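You operate a simulated robot arm through the tools that you are given. There is no shell and no other tool.

You are at the controls of a simulated robot arm. One attempt, no reset.

TASK
Wind paper out to the blue marks and set the small black box and the white foam on it.
Fine: free the feeder switch first, lock it again after winding; leave the other boxes and controls. Set down upright: what you pick out. Where these are worked on the way, their far stop is far enough and under half their travel is too little: feeder switch.

The check looks at the end state, three seconds after you hand in, the way a careful person would. Anything else that was tipped, shoved, dropped, spilled or broken makes it a failure.

THE ROBOT
A 6-joint arm with a two-finger gripper, fixed in place. Base frame: the origin is at the foot of the arm, x ahead of it, y to its left, z up. Readings come in m, degrees, newtons and seconds.
It reaches about 1.298 m from its shoulder. Its first joint turns from -149.0 to 149.0 degrees. Payload 1.57 kg.
The tool frame sits at the grasp point between the pads (the TCP): z along the fingers, y along the line on which they close. The tips reach 0.021 m beyond it. The gripper opens to 0.07 m. The gripper's body begins 0.05 m behind the TCP.
Orientation is that of the tool frame in the base frame, as a unit quaternion [x, y, z, w]. With the fingers straight down and closing along the base's y, the tool's x points along the base's -x, its y along +y and its z along -z.

THE INTERFACE
- The arm moves only by the tool arm_command. Its argument "increments" is text: rows parted by semicolons, each of 7 numbers parted by spaces: the turn, a rotation vector about the tool's x, y, z in units of 4 degrees (1.0 is 4 degrees), then the shift along the tool's x, y, z in units of 50 mm (1.0 is 50 mm), then the opening, from 0 (shut) to 1 (fully open). In form: ax ay az x y z claw; .... A call has 1 to 20 rows; each row shifts and turns the commanded pose from where the row before left it, along the tool's axes as they then stand. A call with a number of a shift or a turn outside -1 to 1 is refused whole. Each row takes 0.2 s and may step no farther than 0.05 m and 8.6 degrees from the row before; otherwise, or with a gripper value out of range, the whole call is refused. Where a pose cannot be reached the arm comes as near as it can. A force on the tool above 40 N (or 10 N above the force at the start of the call, whichever is more), or a blocked arm, ends the call early, and 0.2 s more pass. Each finger halts on what it meets, pressing with about 20 N; the grip force reading is that of the motor and also rises with nothing between the fingers. The clock runs only during rows and for 0.2 s after the last one: add rows that do not move to give the fingers time. The reply holds the time, the measured pose of the TCP, the force on the tool along the base axes, the opening and the grip force, in the units named above and with some noise, with the torque about the TCP (base axes, N m) and any sound that the robot's microphone picked up.
- Cameras (640 x 400 px; columns grow to the right, rows downward): "scene" is fixed at [0.3981, 0.6642, 1.3766]; the picture's right is [0.61, -0.79, 0.00], its down [-0.75, -0.58, -0.33] and it looks along [0.26, 0.20, -0.94] (base axes); focal length 214 px, centre (320, 200). "wrist" rides on the gripper at [0.079, 0.004, -0.081] in the tool frame; the picture's right is [-0.05, 1.00, 0.00], its down [-0.67, -0.04, -0.75] and it looks along [-0.74, -0.04, 0.67] (tool axes); focal length 256 px, centre (320, 200). There is no depth. A picture from a camera that has moved, and an enlarged one, comes with that camera's place and axes in the base frame and with its lens. The place of the scene camera against the robot may be out by one fixed shift of up to 0.018 m in any direction.
- snapshot(camera): a new picture of that camera. The clock stands still meanwhile.
- move_column(by): slides the trunk up (or, below 0, down) by that many m; the arm rides with it, the base frame stays. It gives what a move gives, with no picture.
- enlarge(camera, box): a new picture of the part [left, top, right, bottom] of that camera's present view, enlarged. The clock stands still meanwhile.
- sign_off(): hands the job in; it is judged then, once.

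Places have to be worked out from the pictures, the camera data and where the tool is seen. Open the gripper and draw the arm clear of the work before you hand the job in, unless the task says otherwise.

The tools are called after "Request:" as a command line: name --argument value ..., lists and objects as JSON in quotes. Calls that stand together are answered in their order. arm_command: Moves the arm, as the interface text tells. Its arguments: {"type":"object","properties":{"increments":{"type":"string"}},"required":["increments"]} The other tools are called the same way: move_column (by) slides the trunk up or down; snapshot (camera) takes a picture; enlarge (camera, box) takes an enlarged picture of a part of a camera's view; sign_off () hands the job in.

At the start:

```text
clock: 0.0
ee_pos: [0.175, 0.5767, 1.1485]
tcp_rot: [0.0, 1.0, 0.0, 0.0]
force: [0.1, 0.0, 0.1]
moment: [-0.01, 0.01, 0.01]
gripper_width: 0.0701
grasp_force: 0.0
trunk travel left (down, up): [-0.83, 0.14]
```

scene: 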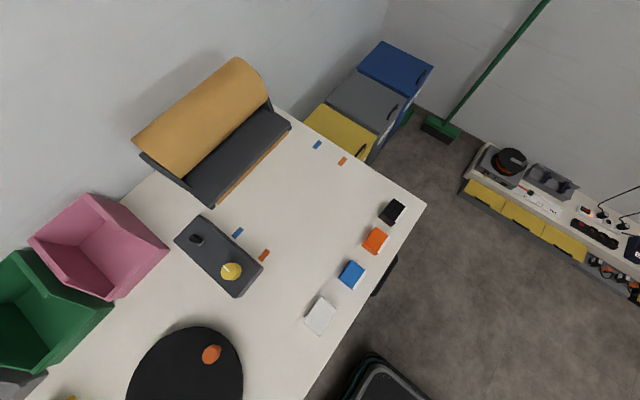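
wrist: 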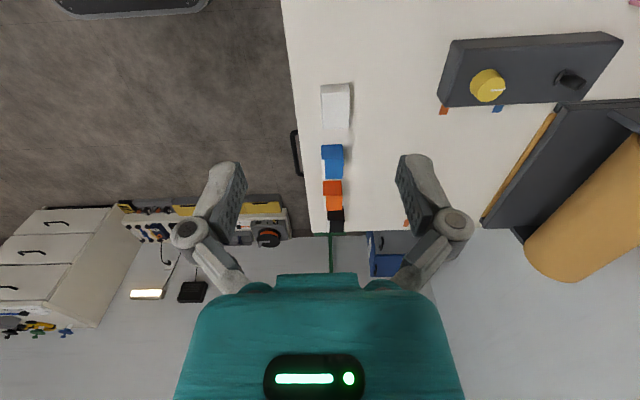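

I'll begin by looking more closely at the table: the control panel, the paper feeder, and the four boxes.

Request:
enlarge --camera "scene" --box '[160, 190, 290, 310]'

Request:
enlarge --camera "scene" --box '[120, 50, 360, 210]'

Request:
enlarge --camera "scene" --box '[280, 180, 440, 350]'

Request:
enlarge --camera "wrist" --box '[420, 10, 640, 150]'

```text
3.33 times, centred on (225, 250) of scene
camera zoom: at [0.3981, 0.6642, 1.3766], right [0.61, -0.79, 0.0], down [-0.75, -0.58, -0.33], along [0.26, 0.2, -0.94], focal length 715 px, centre (637, 33)
```

zoom: 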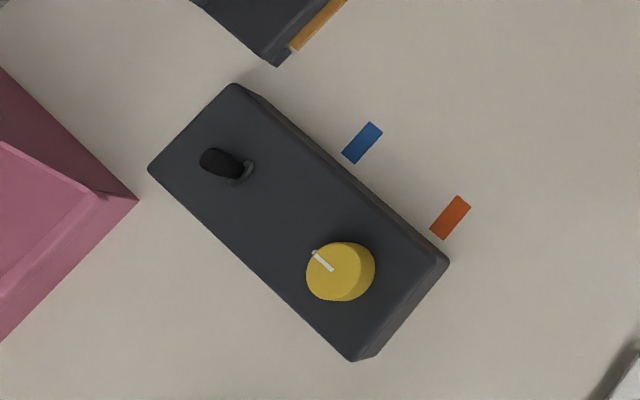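

```text
2.50 times, centred on (240, 130) of scene
camera zoom: at [0.3981, 0.6642, 1.3766], right [0.61, -0.79, 0.0], down [-0.75, -0.58, -0.33], along [0.26, 0.2, -0.94], focal length 536 px, centre (520, 375)
```

zoom: 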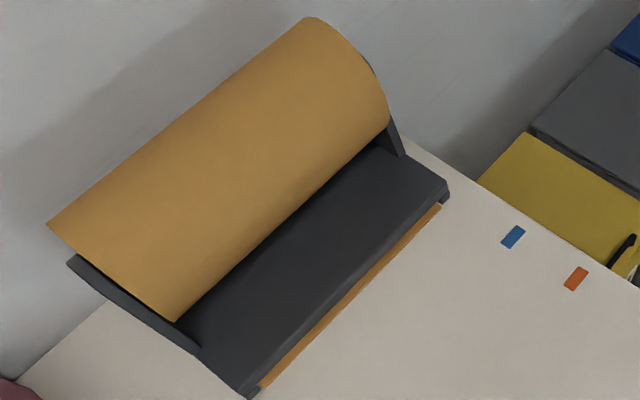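

```text
2.35 times, centred on (360, 265) of scene
camera zoom: at [0.3981, 0.6642, 1.3766], right [0.61, -0.79, 0.0], down [-0.75, -0.58, -0.33], along [0.26, 0.2, -0.94], focal length 505 px, centre (226, 47)
```

zoom: 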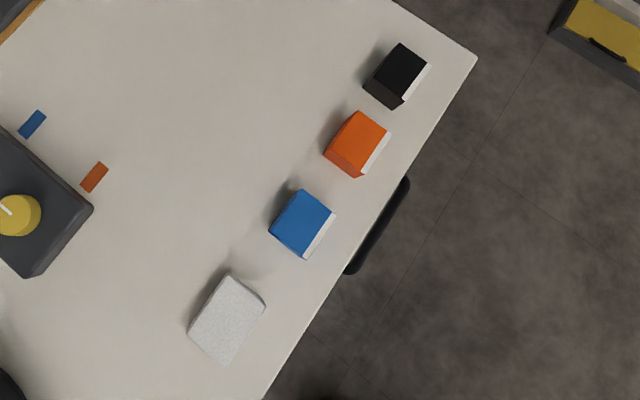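

```text
2.86 times, centred on (530, 80) of wrist
camera zoom: at [0.0981, 0.5801, 1.2314], right [0.05, 1.0, 0.0], down [0.67, -0.04, 0.75], along [0.74, -0.04, -0.67], focal length 731 px, centre (-280, 543)
```

zoom: 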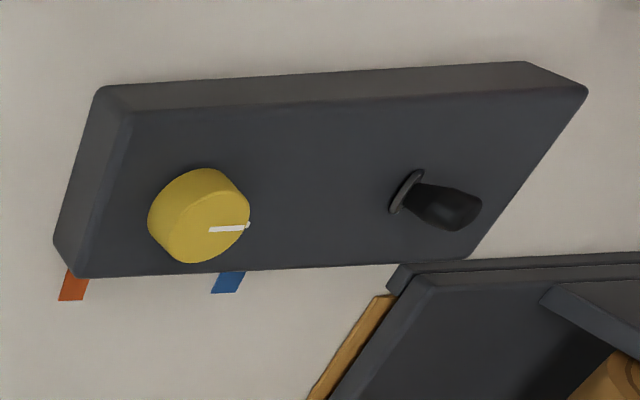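

The panel holds a yellow knob and a black toggle (probably the feeder switch). The blue marks come out at about y≈0.925 and the paper edge at about y≈1.03. I'll bring the wrist camera over the panel, staying high, to get a closer view.

Request:
arm_command --increments "0 0 0 0.214 0.78 0.14 1; 0 0 0 0.214 0.78 0.14 1; 0 0 0 0.214 0.78 0.14 1; 0 0 0 0.214 0.78 0.14 1; 0 0 0 0.214 0.78 0.14 1; 0 0 0 0.214 0.78 0.14 1; 0 0 0 0.214 0.78 0.14 1; 0 0 0 0 0 0 1"

Request:
snapshot --camera "wrist"

Request:
snapshot --camera "scene"

```text
clock: 1.8
ee_pos: [0.1019, 0.849, 1.1476]
tcp_rot: [0.0, 1.0, 0.0, 0.0]
force: [0.1, 0.9, -0.1]
moment: [-0.01, 0.0, -0.01]
gripper_width: 0.0701
grasp_force: 0.1
out of reach, approached as far as the arm can: row 1, 2, 3, 4, 5, 6, 7
trunk travel left (down, up): [-0.83, 0.14]
```

```text
taken
camera wrist: at [0.024, 0.8526, 1.2315], right [0.05, 1.0, 0.0], down [0.67, -0.04, 0.75], along [0.74, -0.04, -0.67], focal length 256 px, centre (320, 200)
```

wrist: 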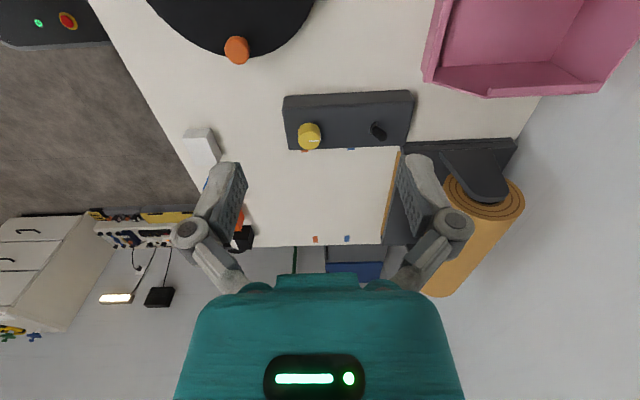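

```text
taken
```

scene: 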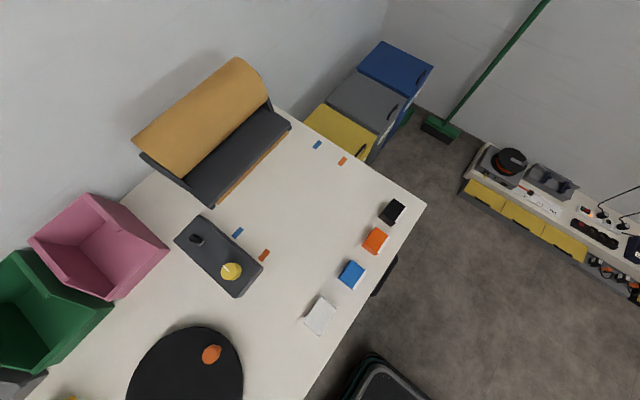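

The arm reached the place sideways but wouldn't go down (z stayed at 1.148), so the trunk probably has to come lower. I'll try a modest drop and see what it reports.

Request:
move_column --by -0.1

```text
clock: 3.1
ee_pos: [0.1029, 0.8483, 1.0478]
tcp_rot: [0.0, 1.0, 0.0, 0.001]
force: [-0.9, 0.4, 0.2]
moment: [0.0, -0.03, 0.02]
gripper_width: 0.07
grasp_force: 0.0
trunk travel left (down, up): [-0.73, 0.24]
```

The trunk drop carried the TCP to z=1.048. Now I'll test whether the arm can move down by itself.

Request:
arm_command --increments "0 0 0 0 0 0.4 1; 0 0 0 0 0 0 1"

Request:
enlarge --camera "wrist" --box '[260, 60, 440, 180]'

```text
clock: 3.7
ee_pos: [0.1028, 0.8482, 1.0496]
tcp_rot: [0.0, 1.0, 0.0, 0.0]
force: [0.0, 0.8, 0.5]
moment: [-0.03, 0.01, -0.02]
gripper_width: 0.0699
grasp_force: 0.0
out of reach, approached as far as the arm can: row 1
trunk travel left (down, up): [-0.73, 0.24]
```

```text
3.33 times, centred on (350, 120) of wrist
camera zoom: at [0.0242, 0.8526, 1.1314], right [0.05, 1.0, 0.0], down [0.67, -0.04, 0.75], along [0.74, -0.04, -0.67], focal length 853 px, centre (220, 467)
```

zoom: 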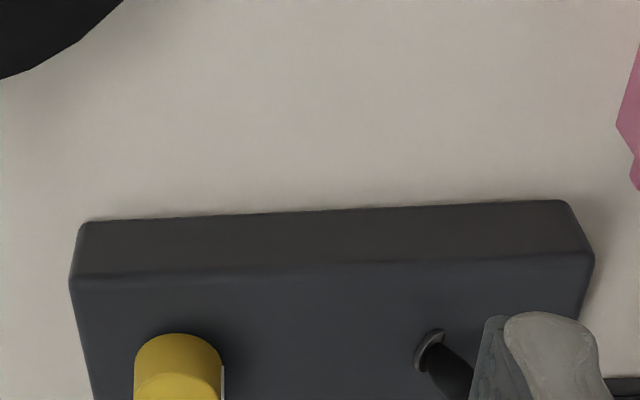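

The arm is at the bottom of its own vertical range relative to the trunk. I'll test moving up, so I can lower the trunk further and have room both ways.

Request:
arm_command --increments "0 0 0 0 0 -0.8 1; 0 0 0 0 0 -0.8 1; 0 0 0 0 0 -0.8 1; 0 0 0 0 0 -0.8 1; 0 0 0 0 0 0 1"

```text
clock: 4.9
ee_pos: [0.1028, 0.848, 1.0481]
tcp_rot: [0.001, 1.0, -0.001, -0.001]
force: [-0.1, 0.4, 0.4]
moment: [0.02, -0.01, 0.0]
gripper_width: 0.0698
grasp_force: 0.1
out of reach, approached as far as the arm can: row 1, 2, 3, 4
trunk travel left (down, up): [-0.73, 0.24]
```

Up is refused too, so this arm works in a plane and height comes only from the trunk. That's workable: xy and turns by arm, z by column. Now a full look from this height.

Request:
snapshot --camera "wrist"

Request:
arm_command --increments "0 0 0 1 0 0 1; 0 0 0 1 0 0 1; 0 0 0 0 0 0 1"

Request:
snapshot --camera "wrist"

```text
taken
camera wrist: at [0.0242, 0.8526, 1.1314], right [0.05, 1.0, 0.0], down [0.67, -0.04, 0.75], along [0.74, -0.04, -0.67], focal length 256 px, centre (320, 200)
```

wrist: 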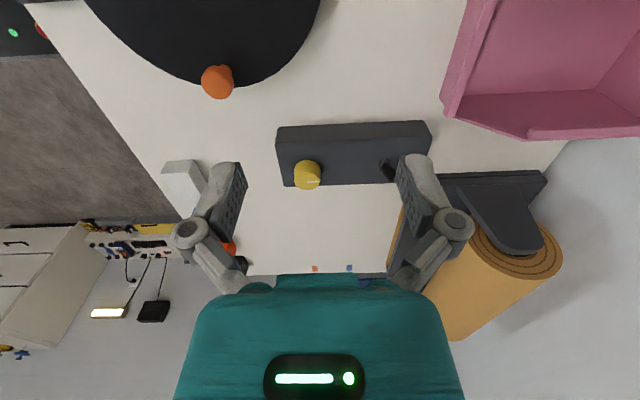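

```text
clock: 5.7
ee_pos: [0.002, 0.8483, 1.049]
tcp_rot: [0.0, 1.0, 0.0, 0.0]
force: [0.8, 0.0, -0.5]
moment: [0.0, 0.0, 0.02]
gripper_width: 0.07
grasp_force: 0.1
trunk travel left (down, up): [-0.73, 0.24]
```

```text
taken
camera wrist: at [-0.0754, 0.8524, 1.1313], right [0.05, 1.0, 0.0], down [0.67, -0.04, 0.75], along [0.74, -0.04, -0.67], focal length 256 px, centre (320, 200)
```

wrist: 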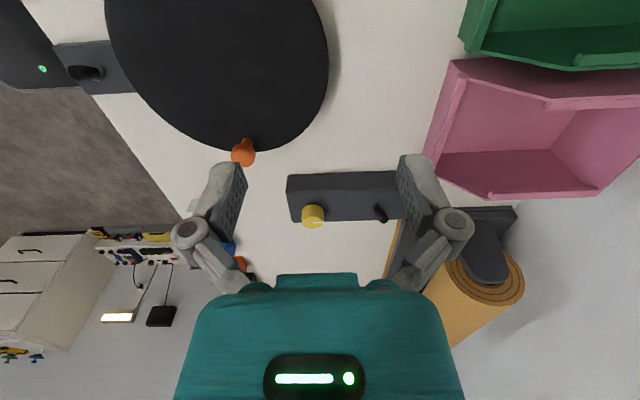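

Another small panel with a black control, and a box with a green light, have come into view near the turntable. I'll enlarge those, and also the feeder panel.

Request:
enlarge --camera "wrist" --box '[0, 0, 160, 100]'

Request:
enlarge --camera "wrist" --box '[270, 150, 430, 250]'

Request:
enlarge --camera "scene" --box '[0, 300, 160, 400]'

Request:
enlarge --camera "scene" --box '[160, 200, 280, 300]'

```text
4.00 times, centred on (80, 50) of wrist
camera zoom: at [-0.0754, 0.8524, 1.1313], right [0.05, 1.0, 0.0], down [0.67, -0.04, 0.75], along [0.74, -0.04, -0.67], focal length 1024 px, centre (1280, 800)
```

zoom: 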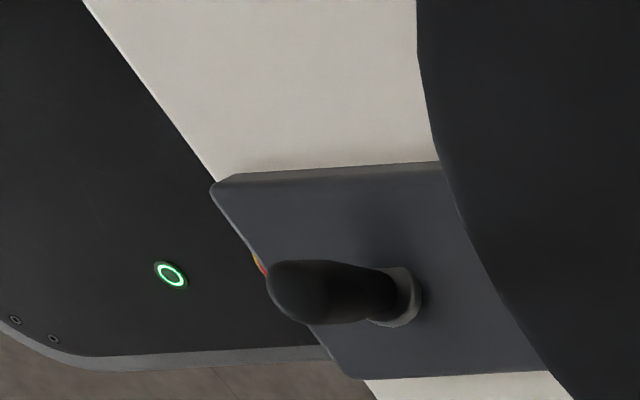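

```text
4.00 times, centred on (350, 200) of wrist
camera zoom: at [-0.0754, 0.8524, 1.1313], right [0.05, 1.0, 0.0], down [0.67, -0.04, 0.75], along [0.74, -0.04, -0.67], focal length 1024 px, centre (200, 200)
```

zoom: 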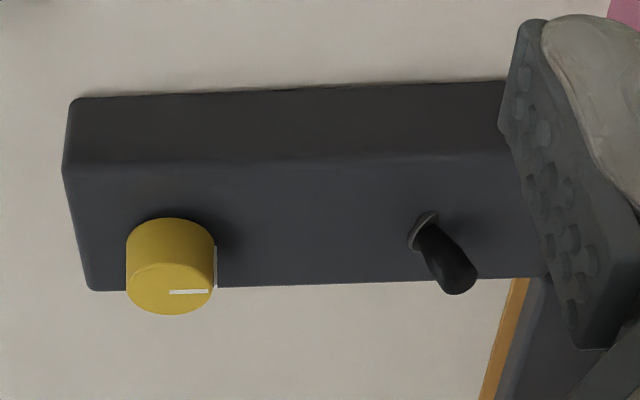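

```text
4.00 times, centred on (80, 350) of scene
camera zoom: at [0.3981, 0.6642, 1.3766], right [0.61, -0.79, 0.0], down [-0.75, -0.58, -0.33], along [0.26, 0.2, -0.94], focal length 858 px, centre (1280, -400)
```

zoom: 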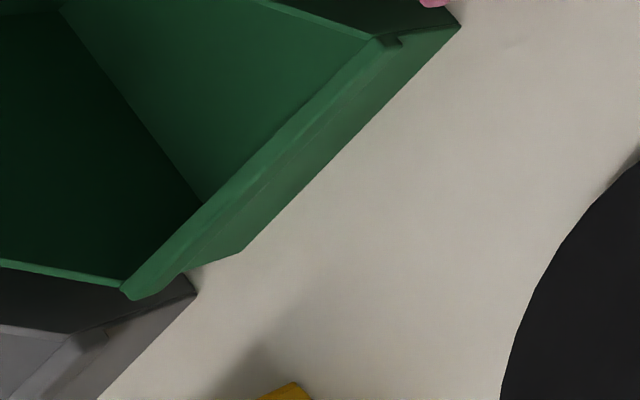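

```text
4.00 times, centred on (220, 250) of scene
camera zoom: at [0.3981, 0.6642, 1.3766], right [0.61, -0.79, 0.0], down [-0.75, -0.58, -0.33], along [0.26, 0.2, -0.94], focal length 858 px, centre (720, 0)
```

zoom: 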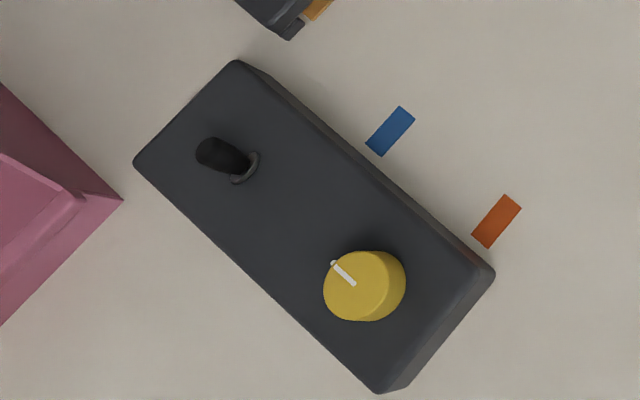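

The other lever, with the coloured dots, belongs to the turntable, so I'll leave it. From two views, the feeder toggle is at about (0.279, 0.94) with its tip at z≈0.861, leaning slightly to +y. The knob is at about (0.281, 0.82) with its top at z≈0.86. I'll close in for a better fix.

Request:
arm_command --increments "0 0 0 -0.74 0.16 0 1; 0 0 0 -0.74 0.16 0 1; 0 0 0 -0.74 0.16 0 1; 0 0 0 -0.74 0.16 0 1; 0 0 0 0 0 0 1"

Request:
move_column --by -0.08

Request:
snapshot --camera "wrist"

Request:
enlarge --camera "wrist" --box '[240, 100, 400, 200]'

```text
clock: 6.9
ee_pos: [0.1493, 0.8806, 1.0475]
tcp_rot: [0.0, 1.0, 0.0, -0.001]
force: [0.3, -0.1, -0.3]
moment: [0.02, 0.01, 0.02]
gripper_width: 0.0697
grasp_force: 0.1
trunk travel left (down, up): [-0.73, 0.24]
```

```text
clock: 8.1
ee_pos: [0.1494, 0.8813, 0.9684]
tcp_rot: [0.0, 1.0, 0.0, 0.0]
force: [0.2, 0.7, 0.1]
moment: [0.02, -0.02, 0.0]
gripper_width: 0.07
grasp_force: 0.1
trunk travel left (down, up): [-0.65, 0.32]
```

```text
taken
camera wrist: at [0.0708, 0.8852, 1.0515], right [0.05, 1.0, 0.0], down [0.67, -0.04, 0.75], along [0.74, -0.04, -0.67], focal length 256 px, centre (320, 200)
```

wrist: 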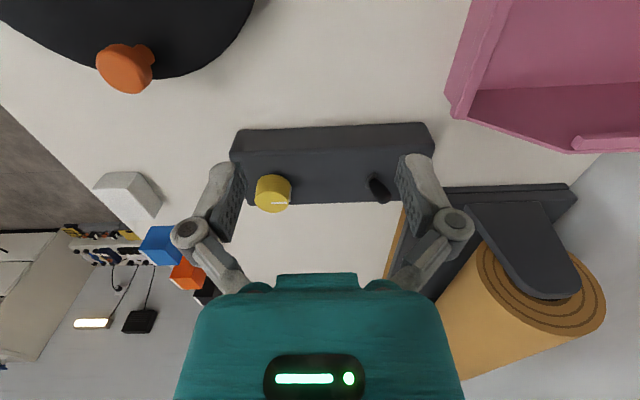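

```text
4.00 times, centred on (320, 150) of wrist
camera zoom: at [0.0708, 0.8852, 1.0515], right [0.05, 1.0, 0.0], down [0.67, -0.04, 0.75], along [0.74, -0.04, -0.67], focal length 1024 px, centre (320, 400)
```

zoom: 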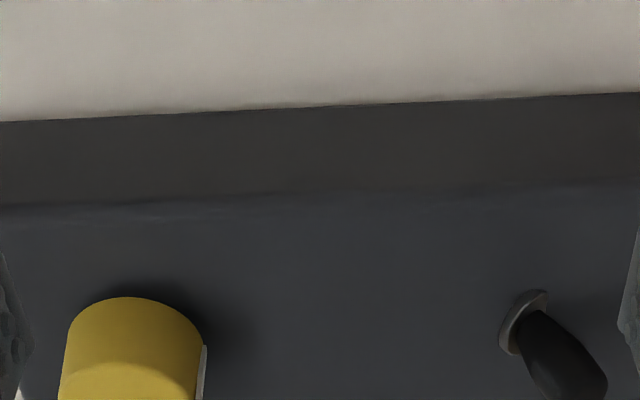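

That crop cut off the lower part, so I'll enlarge a bit lower to see the knob top, the lever tip and the paper edge.

Request:
enlarge --camera "wrist" --box '[240, 150, 400, 250]'

Request:
enlarge --camera "wrist" --box '[80, 160, 240, 260]'

```text
4.00 times, centred on (320, 200) of wrist
camera zoom: at [0.0708, 0.8852, 1.0515], right [0.05, 1.0, 0.0], down [0.67, -0.04, 0.75], along [0.74, -0.04, -0.67], focal length 1024 px, centre (320, 200)
```

zoom: 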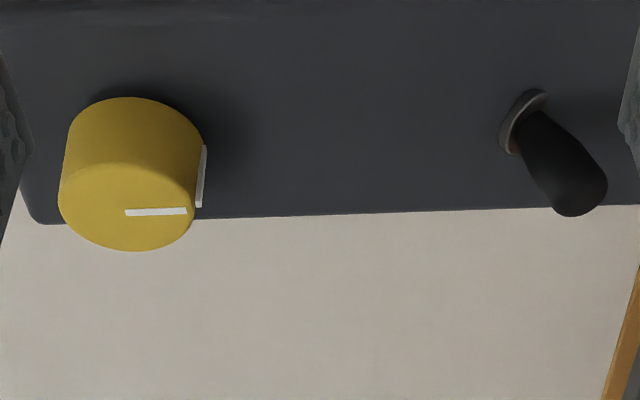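

```text
4.00 times, centred on (160, 210) of wrist
camera zoom: at [0.0708, 0.8852, 1.0515], right [0.05, 1.0, 0.0], down [0.67, -0.04, 0.75], along [0.74, -0.04, -0.67], focal length 1024 px, centre (960, 160)
```

zoom: 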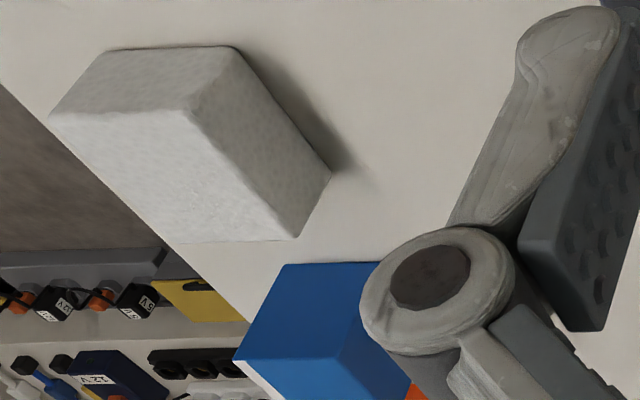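

The knob is at (0.282, 0.82) with diameter ≈0.039 and top ≈0.86. The toggle base is at (0.28, 0.9335, 0.833) with its tip at (0.279, 0.945, 0.862), so it leans to +y and must flip to −y. I'll move over it with the fingers partly open so they straddle the lever.

Request:
arm_command --increments "0 0 0 -0.65 0.295 0 0.643; 0 0 0 -0.65 0.295 0 0.643; 0 0 0 -0.65 0.295 0 0.643; 0 0 0 -0.65 0.295 0 0.643; 0 0 0 0 0 0 0.643; 0 0 0 0 0 0 0.643"

Request:
snapshot --camera "wrist"

Request:
snapshot --camera "scene"

```text
clock: 9.5
ee_pos: [0.2789, 0.9402, 0.9689]
tcp_rot: [0.0, 1.0, 0.0, 0.0]
force: [-0.7, -0.1, -0.8]
moment: [0.02, 0.01, 0.0]
gripper_width: 0.0447
grasp_force: 0.2
trunk travel left (down, up): [-0.65, 0.32]
```

```text
taken
camera wrist: at [0.2003, 0.9443, 1.0514], right [0.05, 1.0, 0.0], down [0.67, -0.04, 0.75], along [0.74, -0.04, -0.67], focal length 256 px, centre (320, 200)
```

wrist: 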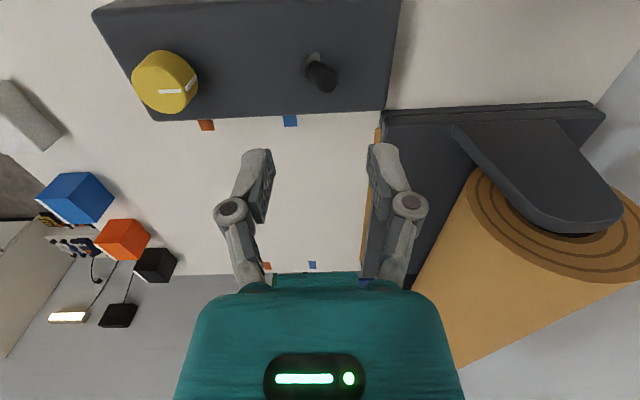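

```text
taken
```

scene: 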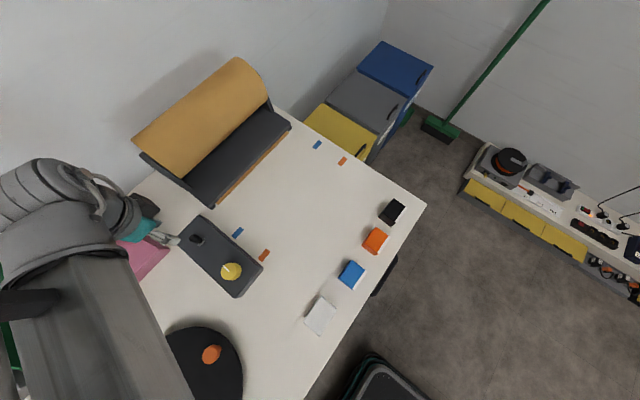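

I've got the arm above the toggle: the forearm runs back toward the base and stays well clear of the bins. I'll enlarge for a final check of the lever position before going down.

Request:
enlarge --camera "wrist" --box '[240, 20, 400, 120]'

Request:
enlarge --camera "wrist" --box '[180, 90, 440, 280]'

```text
4.00 times, centred on (320, 70) of wrist
camera zoom: at [0.2003, 0.9443, 1.0514], right [0.05, 1.0, 0.0], down [0.67, -0.04, 0.75], along [0.74, -0.04, -0.67], focal length 1024 px, centre (320, 720)
```

zoom: 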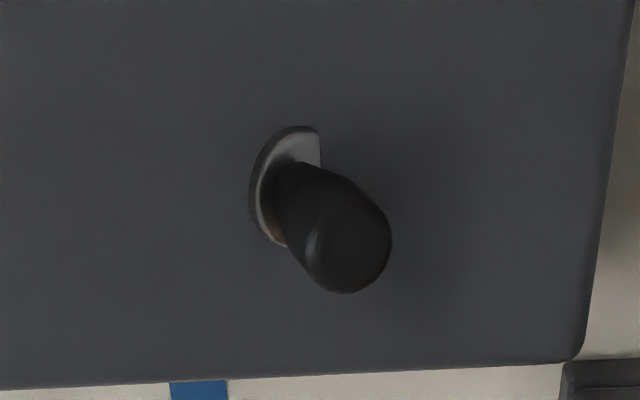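

```text
2.11 times, centred on (310, 185) of wrist
camera zoom: at [0.2003, 0.9443, 1.0514], right [0.05, 1.0, 0.0], down [0.67, -0.04, 0.75], along [0.74, -0.04, -0.67], focal length 539 px, centre (341, 232)
```

zoom: 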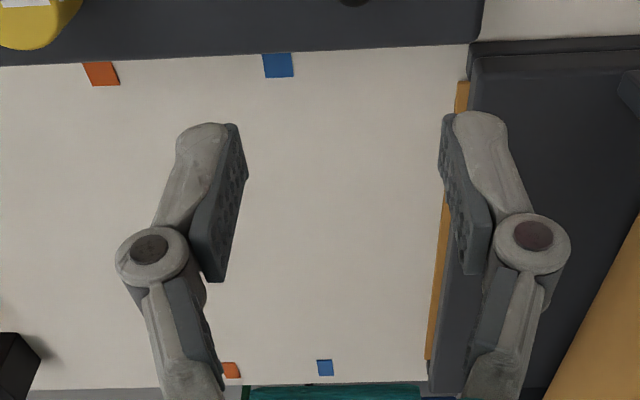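

The latest view confirms the lever tip at (0.280, 0.945) and puts the blue marks at y≈0.90 and the paper edge at y≈1.00. I'll lower the trunk so the fingers straddle the lever.

Request:
move_column --by -0.07

Request:
move_column --by -0.032

Request:
snapshot --camera "wrist"

Request:
snapshot --camera "scene"

```text
clock: 10.6
ee_pos: [0.2779, 0.9402, 0.8977]
tcp_rot: [0.0, 1.0, -0.001, 0.001]
force: [1.4, 0.9, 0.0]
moment: [-0.05, -0.03, -0.01]
gripper_width: 0.0452
grasp_force: 0.0
trunk travel left (down, up): [-0.58, 0.39]
```

```text
clock: 11.3
ee_pos: [0.2792, 0.9411, 0.8663]
tcp_rot: [0.0, 1.0, 0.0, 0.0]
force: [0.0, 0.4, 0.9]
moment: [-0.01, 0.01, 0.01]
gripper_width: 0.0449
grasp_force: 0.1
trunk travel left (down, up): [-0.548, 0.422]
```

```text
taken
camera wrist: at [0.2003, 0.9443, 0.9494], right [0.05, 1.0, 0.0], down [0.67, -0.04, 0.75], along [0.74, -0.04, -0.67], focal length 256 px, centre (320, 200)
```

wrist: 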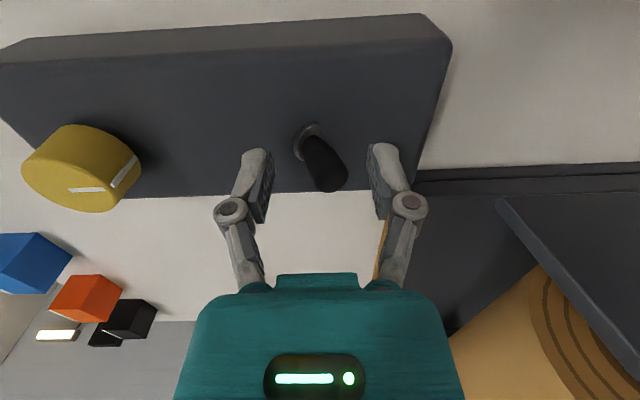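

```text
taken
```

scene: 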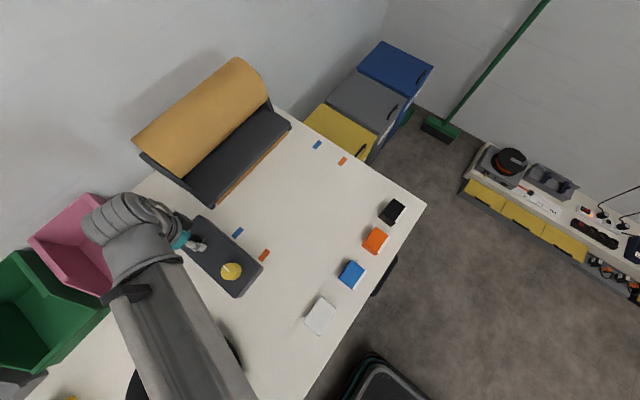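

The lever stands between the fingers and there's no contact force. I'll now push it gently toward −y in small steps while watching the force and listening for sound.

Request:
arm_command --increments "0 0 0 0 -0.1 0 0.643; 0 0 0 0 -0.1 0 0.643; 0 0 0 0 -0.1 0 0.643; 0 0 0 0 -0.1 0 0.643; 0 0 0 0 0 0 0.643"

Request:
snapshot --camera "wrist"

```text
clock: 12.6
ee_pos: [0.2778, 0.9207, 0.8666]
tcp_rot: [0.0, 1.0, 0.0, -0.001]
force: [0.6, -0.5, -0.3]
moment: [0.02, -0.05, -0.03]
gripper_width: 0.0449
grasp_force: 0.1
trunk travel left (down, up): [-0.548, 0.422]
```

```text
taken
camera wrist: at [0.1999, 0.9241, 0.9494], right [0.05, 1.0, 0.0], down [0.67, -0.04, 0.75], along [0.74, -0.04, -0.67], focal length 256 px, centre (320, 200)
```

wrist: 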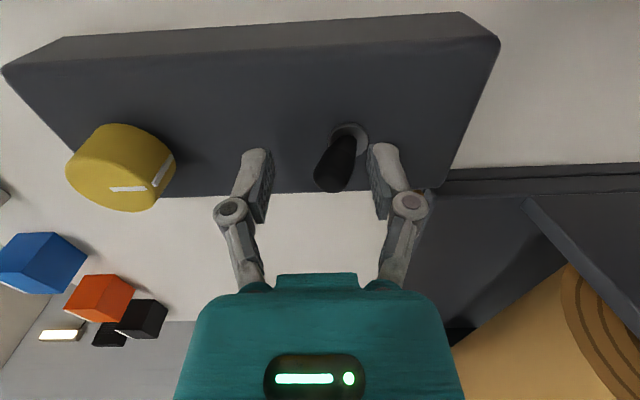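

The lever has swung over (tip now y≈0.925). I'll push a little further to make sure it reaches its far stop.

Request:
arm_command --increments "0 0 0 0 -0.08 0 0.643; 0 0 0 0 -0.08 0 0.643; 0 0 0 0 0 0 0.643"

Request:
enlarge --camera "wrist" --box '[240, 100, 440, 225]'

```text
clock: 13.3
ee_pos: [0.2775, 0.9133, 0.8669]
tcp_rot: [0.0, 1.0, 0.0, 0.0]
force: [-0.3, 4.4, -0.8]
moment: [0.02, 0.0, 0.02]
gripper_width: 0.0477
grasp_force: 2.0
trunk travel left (down, up): [-0.548, 0.422]
```

```text
3.20 times, centred on (340, 162) of wrist
camera zoom: at [0.1998, 0.9172, 0.949], right [0.05, 1.0, 0.0], down [0.67, -0.04, 0.75], along [0.74, -0.04, -0.67], focal length 819 px, centre (256, 320)
```

zoom: 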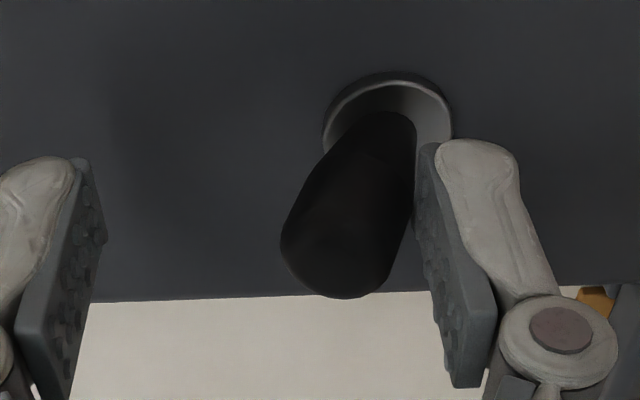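

The lever stays at y≈0.925 and resists (4.4 N, and the fingers give a little), so it's on its far stop. I'll back off, rise, then move over the knob and open up.

Request:
arm_command --increments "0 0 0 0 0.12 0 0.643; 0 0 0 0 0.12 0 0.643; 0 0 0 0 0 0 0.643"

Request:
move_column --by 0.08

Request:
snapshot --camera "wrist"

```text
clock: 14.2
ee_pos: [0.2786, 0.9255, 0.8666]
tcp_rot: [0.0, 1.0, 0.0, -0.001]
force: [-0.5, -0.6, 0.1]
moment: [0.01, 0.0, 0.0]
gripper_width: 0.0451
grasp_force: 0.0
trunk travel left (down, up): [-0.548, 0.422]
```

```text
clock: 15.3
ee_pos: [0.2789, 0.9253, 0.9463]
tcp_rot: [0.0, 1.0, -0.001, 0.0]
force: [-0.1, -0.1, -0.2]
moment: [-0.01, 0.0, 0.01]
gripper_width: 0.0447
grasp_force: 0.0
trunk travel left (down, up): [-0.628, 0.342]
```

```text
taken
camera wrist: at [0.2002, 0.9289, 1.0293], right [0.05, 1.0, 0.0], down [0.67, -0.04, 0.75], along [0.74, -0.04, -0.67], focal length 256 px, centre (320, 200)
```

wrist: 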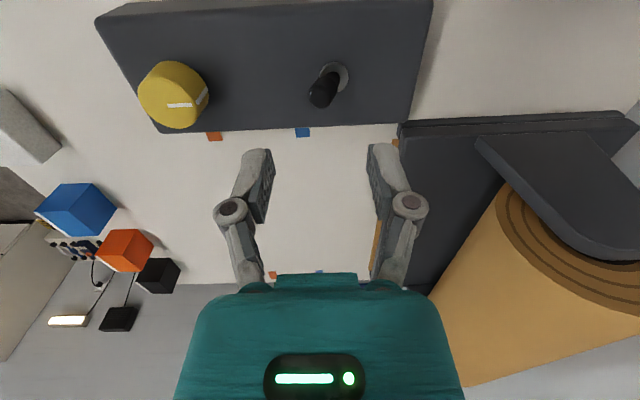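

The switch stays thrown to −y. Now I'll move above the yellow knob with the fingers open about 62 mm.

Request:
arm_command --increments "0 0 0 -0.02 -0.7 0 0.88; 0 0 0 -0.02 -0.7 0 0.88; 0 0 0 -0.02 -0.7 0 0.88; 0 0 0 0 0 0 0.88; 0 0 0 0 0 0 0.88"

Request:
enlarge --camera "wrist" --box '[220, 0, 420, 125]'

Request:
snapshot --camera "scene"

```text
clock: 16.5
ee_pos: [0.2807, 0.8193, 0.9467]
tcp_rot: [0.0, 1.0, -0.001, 0.001]
force: [-0.8, -0.6, -0.2]
moment: [-0.01, 0.01, 0.01]
gripper_width: 0.0617
grasp_force: 0.2
trunk travel left (down, up): [-0.628, 0.342]
```

```text
3.20 times, centred on (320, 62) of wrist
camera zoom: at [0.2029, 0.824, 1.0293], right [0.05, 1.0, 0.0], down [0.67, -0.04, 0.75], along [0.74, -0.04, -0.67], focal length 819 px, centre (320, 640)
```

zoom: 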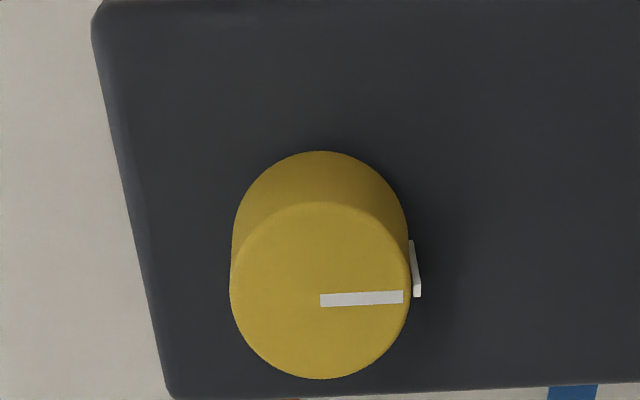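

```text
taken
```

scene: 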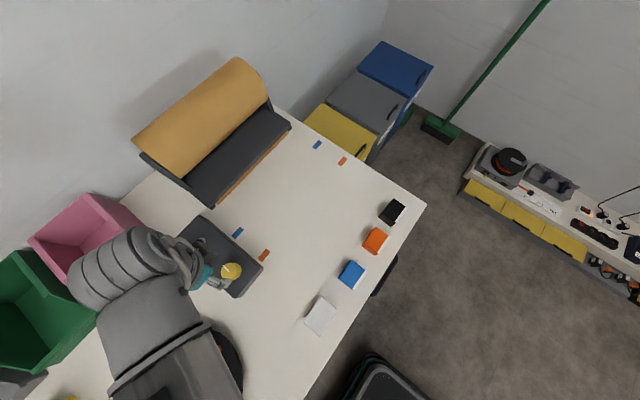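

The knob is centred at (0.2795, 0.820), with a small indicator ridge on its +y side. I'll turn the gripper 60° so the pads miss the ridge, then go down and grip.

Request:
arm_command --increments "0 0 0 0.02 0.01 0 0.88; 0 0 1 0 0 0 0.88; 0 0 1 0 0 0 0.88; 0 0 1 0 0 0 0.88; 0 0 1 0 0 0 0.88; 0 0 1 0 0 0 0.88; 0 0 1 0 0 0 0.88; 0 0 1 0 0 0 0.88; 0 0 1 0 0 0 0.88; 0 0 1 0 0 0 0.88; 0 0 1 0 0 0 0.88; 0 0 1 0 0 0 0.88; 0 0 1 0 0 0 0.88; 0 0 1 0 0 0 0.88; 0 0 1 0 0 0 0.88; 0 0 1 0 0 0 0.88; 0 0 0 0 0 0 0.88"

Request:
snapshot --camera "wrist"

```text
clock: 20.1
ee_pos: [0.2803, 0.8202, 0.9456]
tcp_rot: [0.501, 0.865, 0.0, 0.0]
force: [-0.5, -0.1, -0.5]
moment: [-0.01, 0.02, -0.01]
gripper_width: 0.0616
grasp_force: 0.0
trunk travel left (down, up): [-0.628, 0.342]
```

```text
taken
camera wrist: at [0.2451, 0.8912, 1.0294], right [0.89, 0.45, 0.0], down [0.3, -0.59, 0.74], along [0.34, -0.66, -0.67], focal length 256 px, centre (320, 200)
```

wrist: 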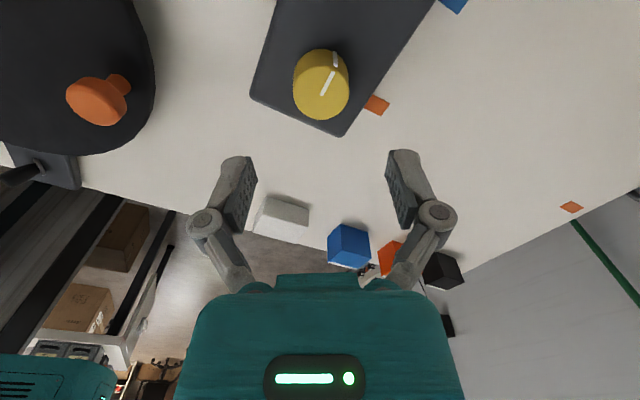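

The knob is centred between the pads and the ridge lies off the closing line. Lowering to z≈0.862 (tips about 0.841, over the 0.832 panel).

Request:
move_column --by -0.06

Request:
move_column --by -0.025

Request:
snapshot --camera "wrist"

```text
clock: 21.1
ee_pos: [0.2791, 0.8217, 0.8872]
tcp_rot: [0.5, 0.866, 0.0, 0.0]
force: [-0.3, -0.9, -0.7]
moment: [0.01, 0.01, 0.03]
gripper_width: 0.0617
grasp_force: 0.1
trunk travel left (down, up): [-0.568, 0.402]
```

```text
clock: 21.8
ee_pos: [0.2808, 0.8219, 0.8609]
tcp_rot: [0.5, 0.866, 0.0, 0.0]
force: [0.7, 0.2, -0.1]
moment: [-0.02, 0.01, -0.02]
gripper_width: 0.0617
grasp_force: 0.0
trunk travel left (down, up): [-0.543, 0.427]
```

```text
taken
camera wrist: at [0.2451, 0.891, 0.9444], right [0.89, 0.45, 0.0], down [0.3, -0.59, 0.74], along [0.34, -0.66, -0.67], focal length 256 px, centre (320, 200)
```

wrist: 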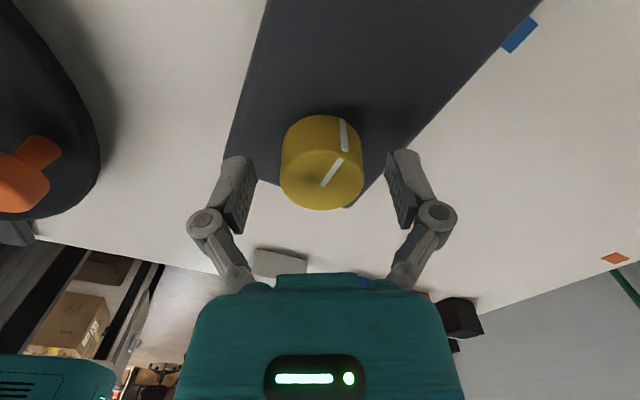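

The knob is well centred between the fingers, so I'll close on it.

Request:
arm_command --increments "0 0 0 0 0 0 0.3; 0 0 0 0 0 0 0.3; 0 0 0 0 0 0 0.3; 0 0 0 0 0 0 0.3"

Request:
snapshot --camera "wrist"

```text
clock: 22.8
ee_pos: [0.2808, 0.8207, 0.8609]
tcp_rot: [0.5, 0.866, 0.001, 0.0]
force: [6.5, 6.3, 7.1]
moment: [0.0, -0.29, 0.04]
gripper_width: 0.0398
grasp_force: 31.7
trunk travel left (down, up): [-0.543, 0.427]
```

```text
taken
camera wrist: at [0.2457, 0.8913, 0.9446], right [0.89, 0.45, 0.0], down [0.3, -0.6, 0.74], along [0.34, -0.66, -0.67], focal length 256 px, centre (320, 200)
```

wrist: 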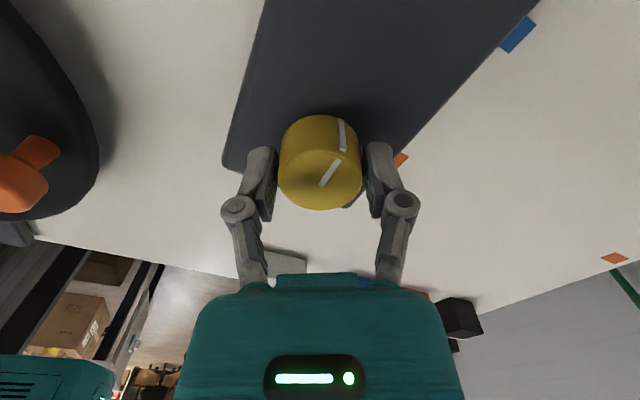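

Gripped at 39.8 mm. I'll try a small turn (16° one way) and check how the paper responds.

Request:
arm_command --increments "0 0 -1 0 0 0 0.3; 0 0 -1 0 0 0 0.3; 0 0 -1 0 0 0 0.3; 0 0 -1 0 0 0 0.3; 0 0 0 0 0 0 0.3"

Request:
enlarge --camera "scene" --box '[190, 100, 350, 220]'

Request:
snapshot --camera "wrist"

```text
clock: 24.0
ee_pos: [0.2806, 0.8213, 0.8607]
tcp_rot: [0.375, 0.927, 0.0, 0.0]
force: [4.2, 2.3, -1.1]
moment: [0.1, -0.04, -0.74]
gripper_width: 0.0387
grasp_force: 32.6
trunk travel left (down, up): [-0.543, 0.427]
```

```text
3.33 times, centred on (270, 160) of scene
camera zoom: at [0.3981, 0.6642, 1.3766], right [0.61, -0.79, 0.0], down [-0.75, -0.58, -0.33], along [0.26, 0.2, -0.94], focal length 715 px, centre (487, 333)
```

zoom: 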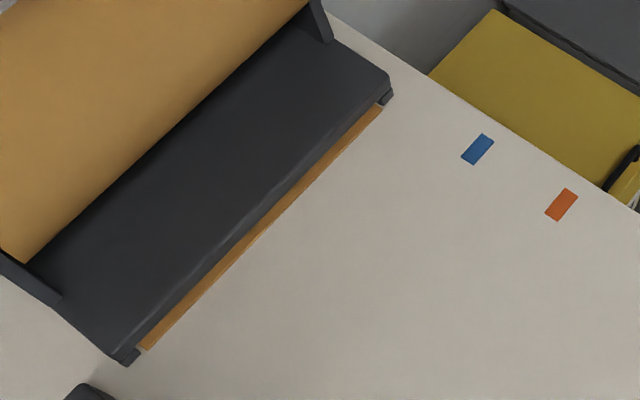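

```text
taken
camera wrist: at [0.2276, 0.8784, 0.9441], right [0.73, 0.68, 0.0], down [0.46, -0.49, 0.74], along [0.51, -0.55, -0.67], focal length 256 px, centre (320, 200)
```

wrist: 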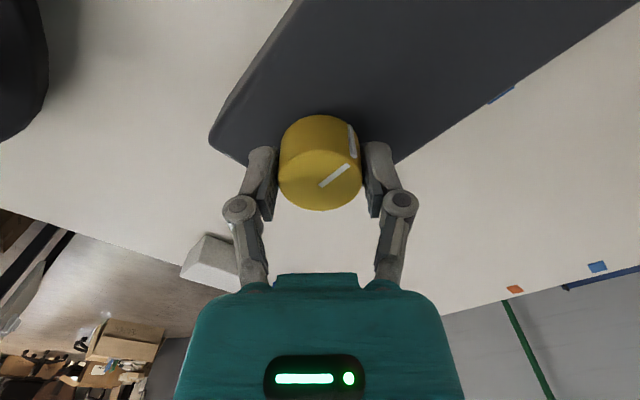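

The knob didn't follow (0.74 N·m resisting and the paper unchanged), so that direction is at its stop. I'll turn the other way.

Request:
arm_command --increments "0 0 1 0 0 0 0.3; 0 0 1 0 0 0 0.3; 0 0 1 0 0 0 0.3; 0 0 1 0 0 0 0.3; 0 0 1 0 0 0 0.3; 0 0 1 0 0 0 0.3; 0 0 0 0 0 0 0.3"

Request:
enlarge --camera "scene" --box '[190, 100, 350, 220]'

Request:
snapshot --camera "wrist"

```text
clock: 25.6
ee_pos: [0.2815, 0.8209, 0.8613]
tcp_rot: [0.56, 0.828, 0.0, 0.0]
force: [7.8, 0.0, -1.9]
moment: [-0.04, 0.06, -0.04]
gripper_width: 0.0388
grasp_force: 32.0
trunk travel left (down, up): [-0.543, 0.427]
```

```text
3.33 times, centred on (270, 160) of scene
camera zoom: at [0.3981, 0.6642, 1.3766], right [0.61, -0.79, 0.0], down [-0.75, -0.58, -0.33], along [0.26, 0.2, -0.94], focal length 715 px, centre (487, 333)
```

zoom: 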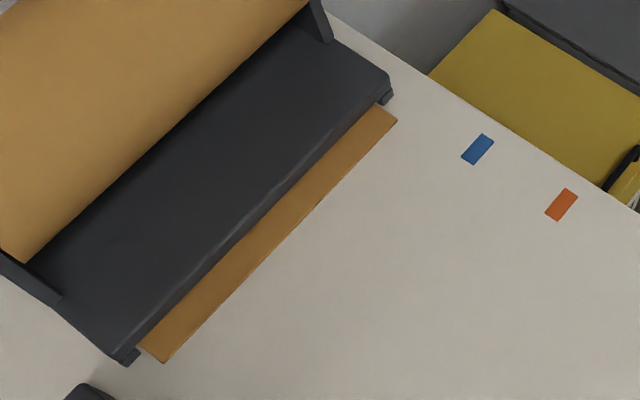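

```text
taken
camera wrist: at [0.2562, 0.8958, 0.9441], right [0.95, 0.32, 0.0], down [0.21, -0.63, 0.75], along [0.24, -0.71, -0.67], focal length 256 px, centre (320, 200)
```

wrist: 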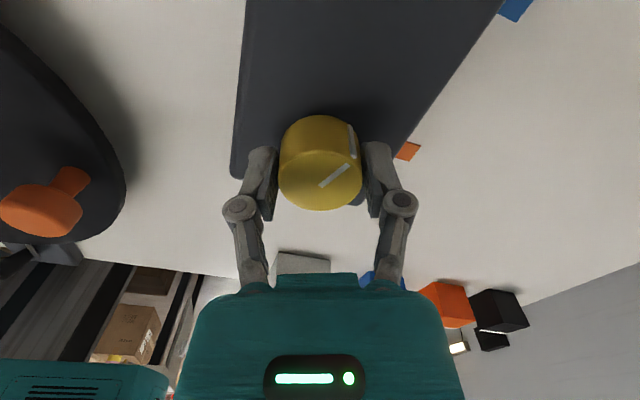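

That's the right way: 24° moved the paper out about 22 mm, and roughly 80–90° more should bring it to the blue marks. I'll turn on 40° and check again.

Request:
arm_command --increments "0 0 1 0 0 0 0.3; 0 0 1 0 0 0 0.3; 0 0 1 0 0 0 0.3; 0 0 1 0 0 0 0.3; 0 0 1 0 0 0 0.3; 0 0 1 0 0 0 0.3; 0 0 1 0 0 0 0.3; 0 0 1 0 0 0 0.3; 0 0 1 0 0 0 0.3; 0 0 1 0 0 0 0.3; 0 0 0 0 0 0 0.3"

Request:
enlarge --camera "scene" --box '[190, 100, 350, 220]'

Request:
snapshot --camera "wrist"

```text
clock: 27.6
ee_pos: [0.2814, 0.8208, 0.8609]
tcp_rot: [0.758, 0.652, -0.005, -0.009]
force: [-8.2, 3.1, -6.2]
moment: [0.38, 0.48, 0.06]
gripper_width: 0.0388
grasp_force: 32.0
out of reach, approached as far as the arm can: row 8, 9
trunk travel left (down, up): [-0.543, 0.427]
stopped in row 9: the force on the tool passed its limit at 44 N (the readings are from after the stop); the commanded pose is now the measured one
```

```text
3.33 times, centred on (270, 160) of scene
camera zoom: at [0.3981, 0.6642, 1.3766], right [0.61, -0.79, 0.0], down [-0.75, -0.58, -0.33], along [0.26, 0.2, -0.94], focal length 715 px, centre (487, 333)
```

zoom: 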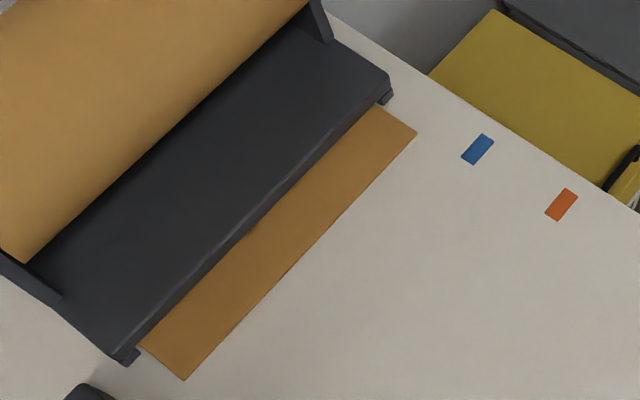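

```text
taken
camera wrist: at [0.3003, 0.8977, 0.9442], right [0.98, -0.2, -0.02], down [-0.12, -0.66, 0.74], along [-0.16, -0.73, -0.67], focal length 256 px, centre (320, 200)
```

wrist: 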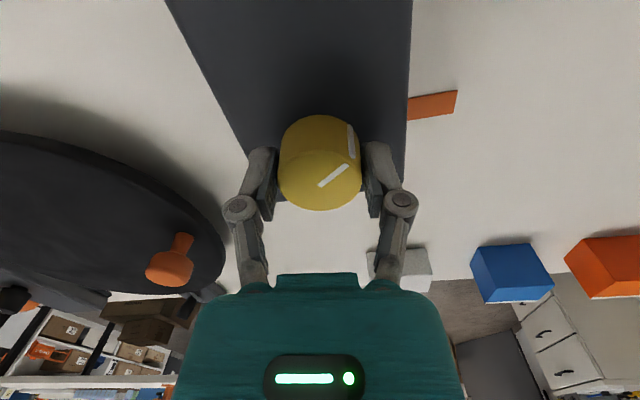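

That's the wrist's limit (yaw ≈98°), and the knob followed about 30° with roughly 75° still to go. I'll open the fingers, take out the slight tilt, turn back in place and regrip.

Request:
arm_command --increments "0 0 0 0 0 0 0.88; 0 0 0 0 0 0 0.88; 0 0 0 0 0 0 0.88; -0.288 -0.059 0 0 0 0 0.88; 0 0 -0.5 0 0 0 0.88; 0 0 -1 0 0 0 0.88; 0 0 0 0 0 0 0.88"

Request:
snapshot --camera "wrist"

```text
clock: 29.2
ee_pos: [0.2849, 0.8197, 0.8614]
tcp_rot: [0.723, 0.691, 0.0, 0.001]
force: [-0.7, -0.5, 0.2]
moment: [0.03, -0.01, -0.02]
gripper_width: 0.0616
grasp_force: 0.0
trunk travel left (down, up): [-0.543, 0.427]
```

```text
taken
camera wrist: at [0.2926, 0.8982, 0.9443], right [1.0, -0.1, 0.0], down [-0.07, -0.66, 0.75], along [-0.07, -0.74, -0.67], focal length 256 px, centre (320, 200)
```

wrist: 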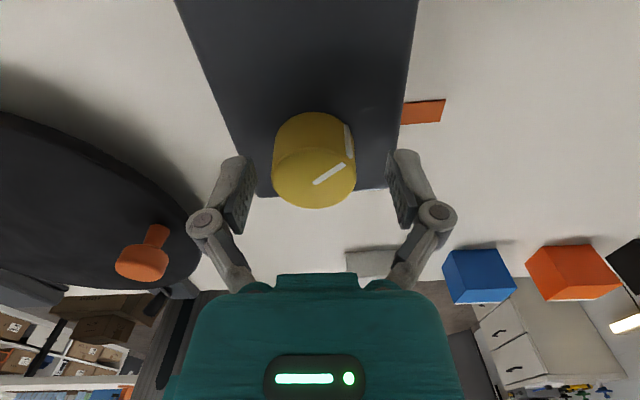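

The TCP drifted about 4 mm in x on release. I'll recentre on the knob at (0.281, 0.821) and turn back with the fingers open around it.

Request:
arm_command --increments "0 0 0 0.02 -0.08 0 0.88; 0 0 -1 0 0 0 0.88; 0 0 -1 0 0 0 0.88; 0 0 -1 0 0 0 0.88; 0 0 -1 0 0 0 0.88; 0 0 -1 0 0 0 0.88; 0 0 -1 0 0 0 0.88; 0 0 -1 0 0 0 0.88; 0 0 -1 0 0 0 0.88; 0 0 -1 0 0 0 0.88; 0 0 -1 0 0 0 0.88; 0 0 -1 0 0 0 0.88; 0 0 -1 0 0 0 0.88; 0 0 -1 0 0 0 0.88; 0 0 -1 0 0 0 0.88; 0 0 -1 0 0 0 0.88; 0 0 -1 0 0 0 0.88; 0 0 -1 0 0 0 0.88; 0 0 -1 0 0 0 0.88; 0 0 0 0 0 0 0.88"

Request:
snapshot --camera "wrist"

```text
clock: 33.4
ee_pos: [0.2807, 0.8203, 0.8614]
tcp_rot: [0.179, 0.984, 0.0, 0.001]
force: [-0.1, 0.2, 0.3]
moment: [0.02, 0.0, 0.03]
gripper_width: 0.0615
grasp_force: 0.0
trunk travel left (down, up): [-0.543, 0.427]
```

```text
taken
camera wrist: at [0.209, 0.8528, 0.9442], right [0.4, 0.92, 0.0], down [0.61, -0.27, 0.75], along [0.68, -0.3, -0.67], focal length 256 px, centre (320, 200)
```

wrist: 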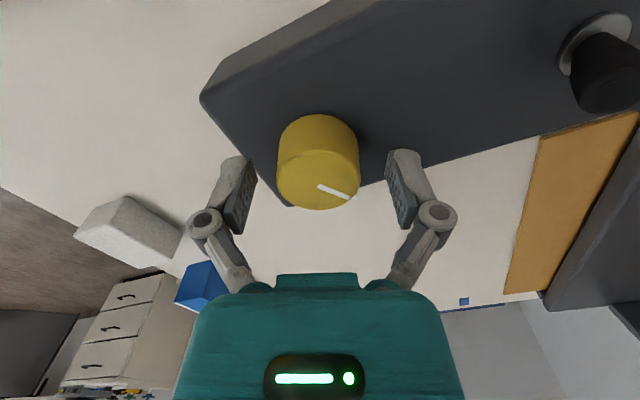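

The fingers are centred around the knob. I'll turn back 12° more for margin, grip, and then wind about 60° in the feeding direction.

Request:
arm_command --increments "0 0 -1 0 0 0 0.88; 0 0 -1 0 0 0 0.88; 0 0 -1 0 0 0 0.88; 0 0 0 0 0 0 0.88; 0 0 0 0 0 0 0.3; 0 0 0 0 0 0 0.3; 0 0 0 0 0 0 0.3; 0 0 0 0 0 0 0.3"

Request:
arm_command --increments "0 0 1 0 0 0 0.3; 0 0 1 0 0 0 0.3; 0 0 1 0 0 0 0.3; 0 0 1 0 0 0 0.3; 0 0 1 0 0 0 0.3; 0 0 1 0 0 0 0.3; 0 0 1 0 0 0 0.3; 0 0 1 0 0 0 0.3; 0 0 1 0 0 0 0.3; 0 0 1 0 0 0 0.3; 0 0 1 0 0 0 0.3; 0 0 1 0 0 0 0.3; 0 0 1 0 0 0 0.3; 0 0 1 0 0 0 0.3; 0 0 1 0 0 0 0.3; 0 0 0 0 0 0 0.3"

Request:
enlarge --camera "scene" --box '[190, 100, 350, 220]'

Request:
snapshot --camera "wrist"

```text
clock: 35.2
ee_pos: [0.2802, 0.8204, 0.8612]
tcp_rot: [0.075, 0.997, -0.001, 0.0]
force: [-1.7, -10.3, -2.5]
moment: [-0.27, -0.08, -0.04]
gripper_width: 0.0387
grasp_force: 31.9
trunk travel left (down, up): [-0.543, 0.427]
```

```text
clock: 38.6
ee_pos: [0.2812, 0.8203, 0.8629]
tcp_rot: [0.565, 0.825, 0.001, 0.001]
force: [12.7, 16.6, 18.5]
moment: [0.02, -0.51, 0.04]
gripper_width: 0.0388
grasp_force: 32.2
trunk travel left (down, up): [-0.543, 0.427]
```

```text
3.33 times, centred on (270, 160) of scene
camera zoom: at [0.3981, 0.6642, 1.3766], right [0.61, -0.79, 0.0], down [-0.75, -0.58, -0.33], along [0.26, 0.2, -0.94], focal length 715 px, centre (487, 333)
```

zoom: 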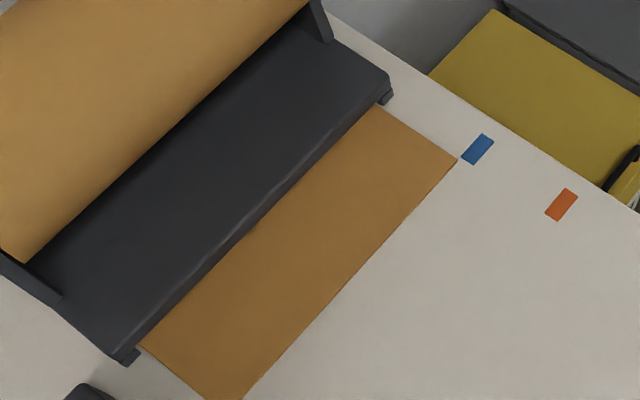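

```text
taken
camera wrist: at [0.2568, 0.8961, 0.9447], right [0.95, 0.31, 0.0], down [0.21, -0.63, 0.74], along [0.23, -0.71, -0.67], focal length 256 px, centre (320, 200)
```

wrist: 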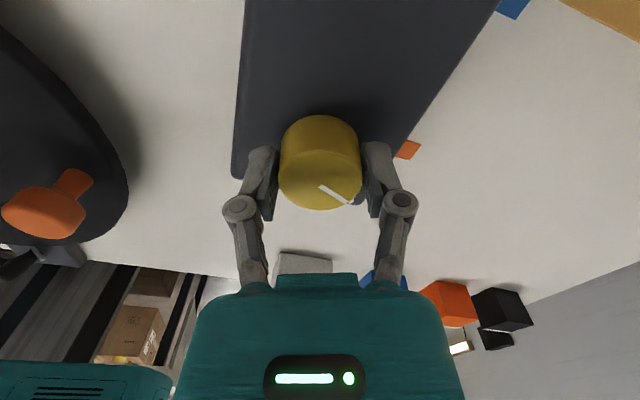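

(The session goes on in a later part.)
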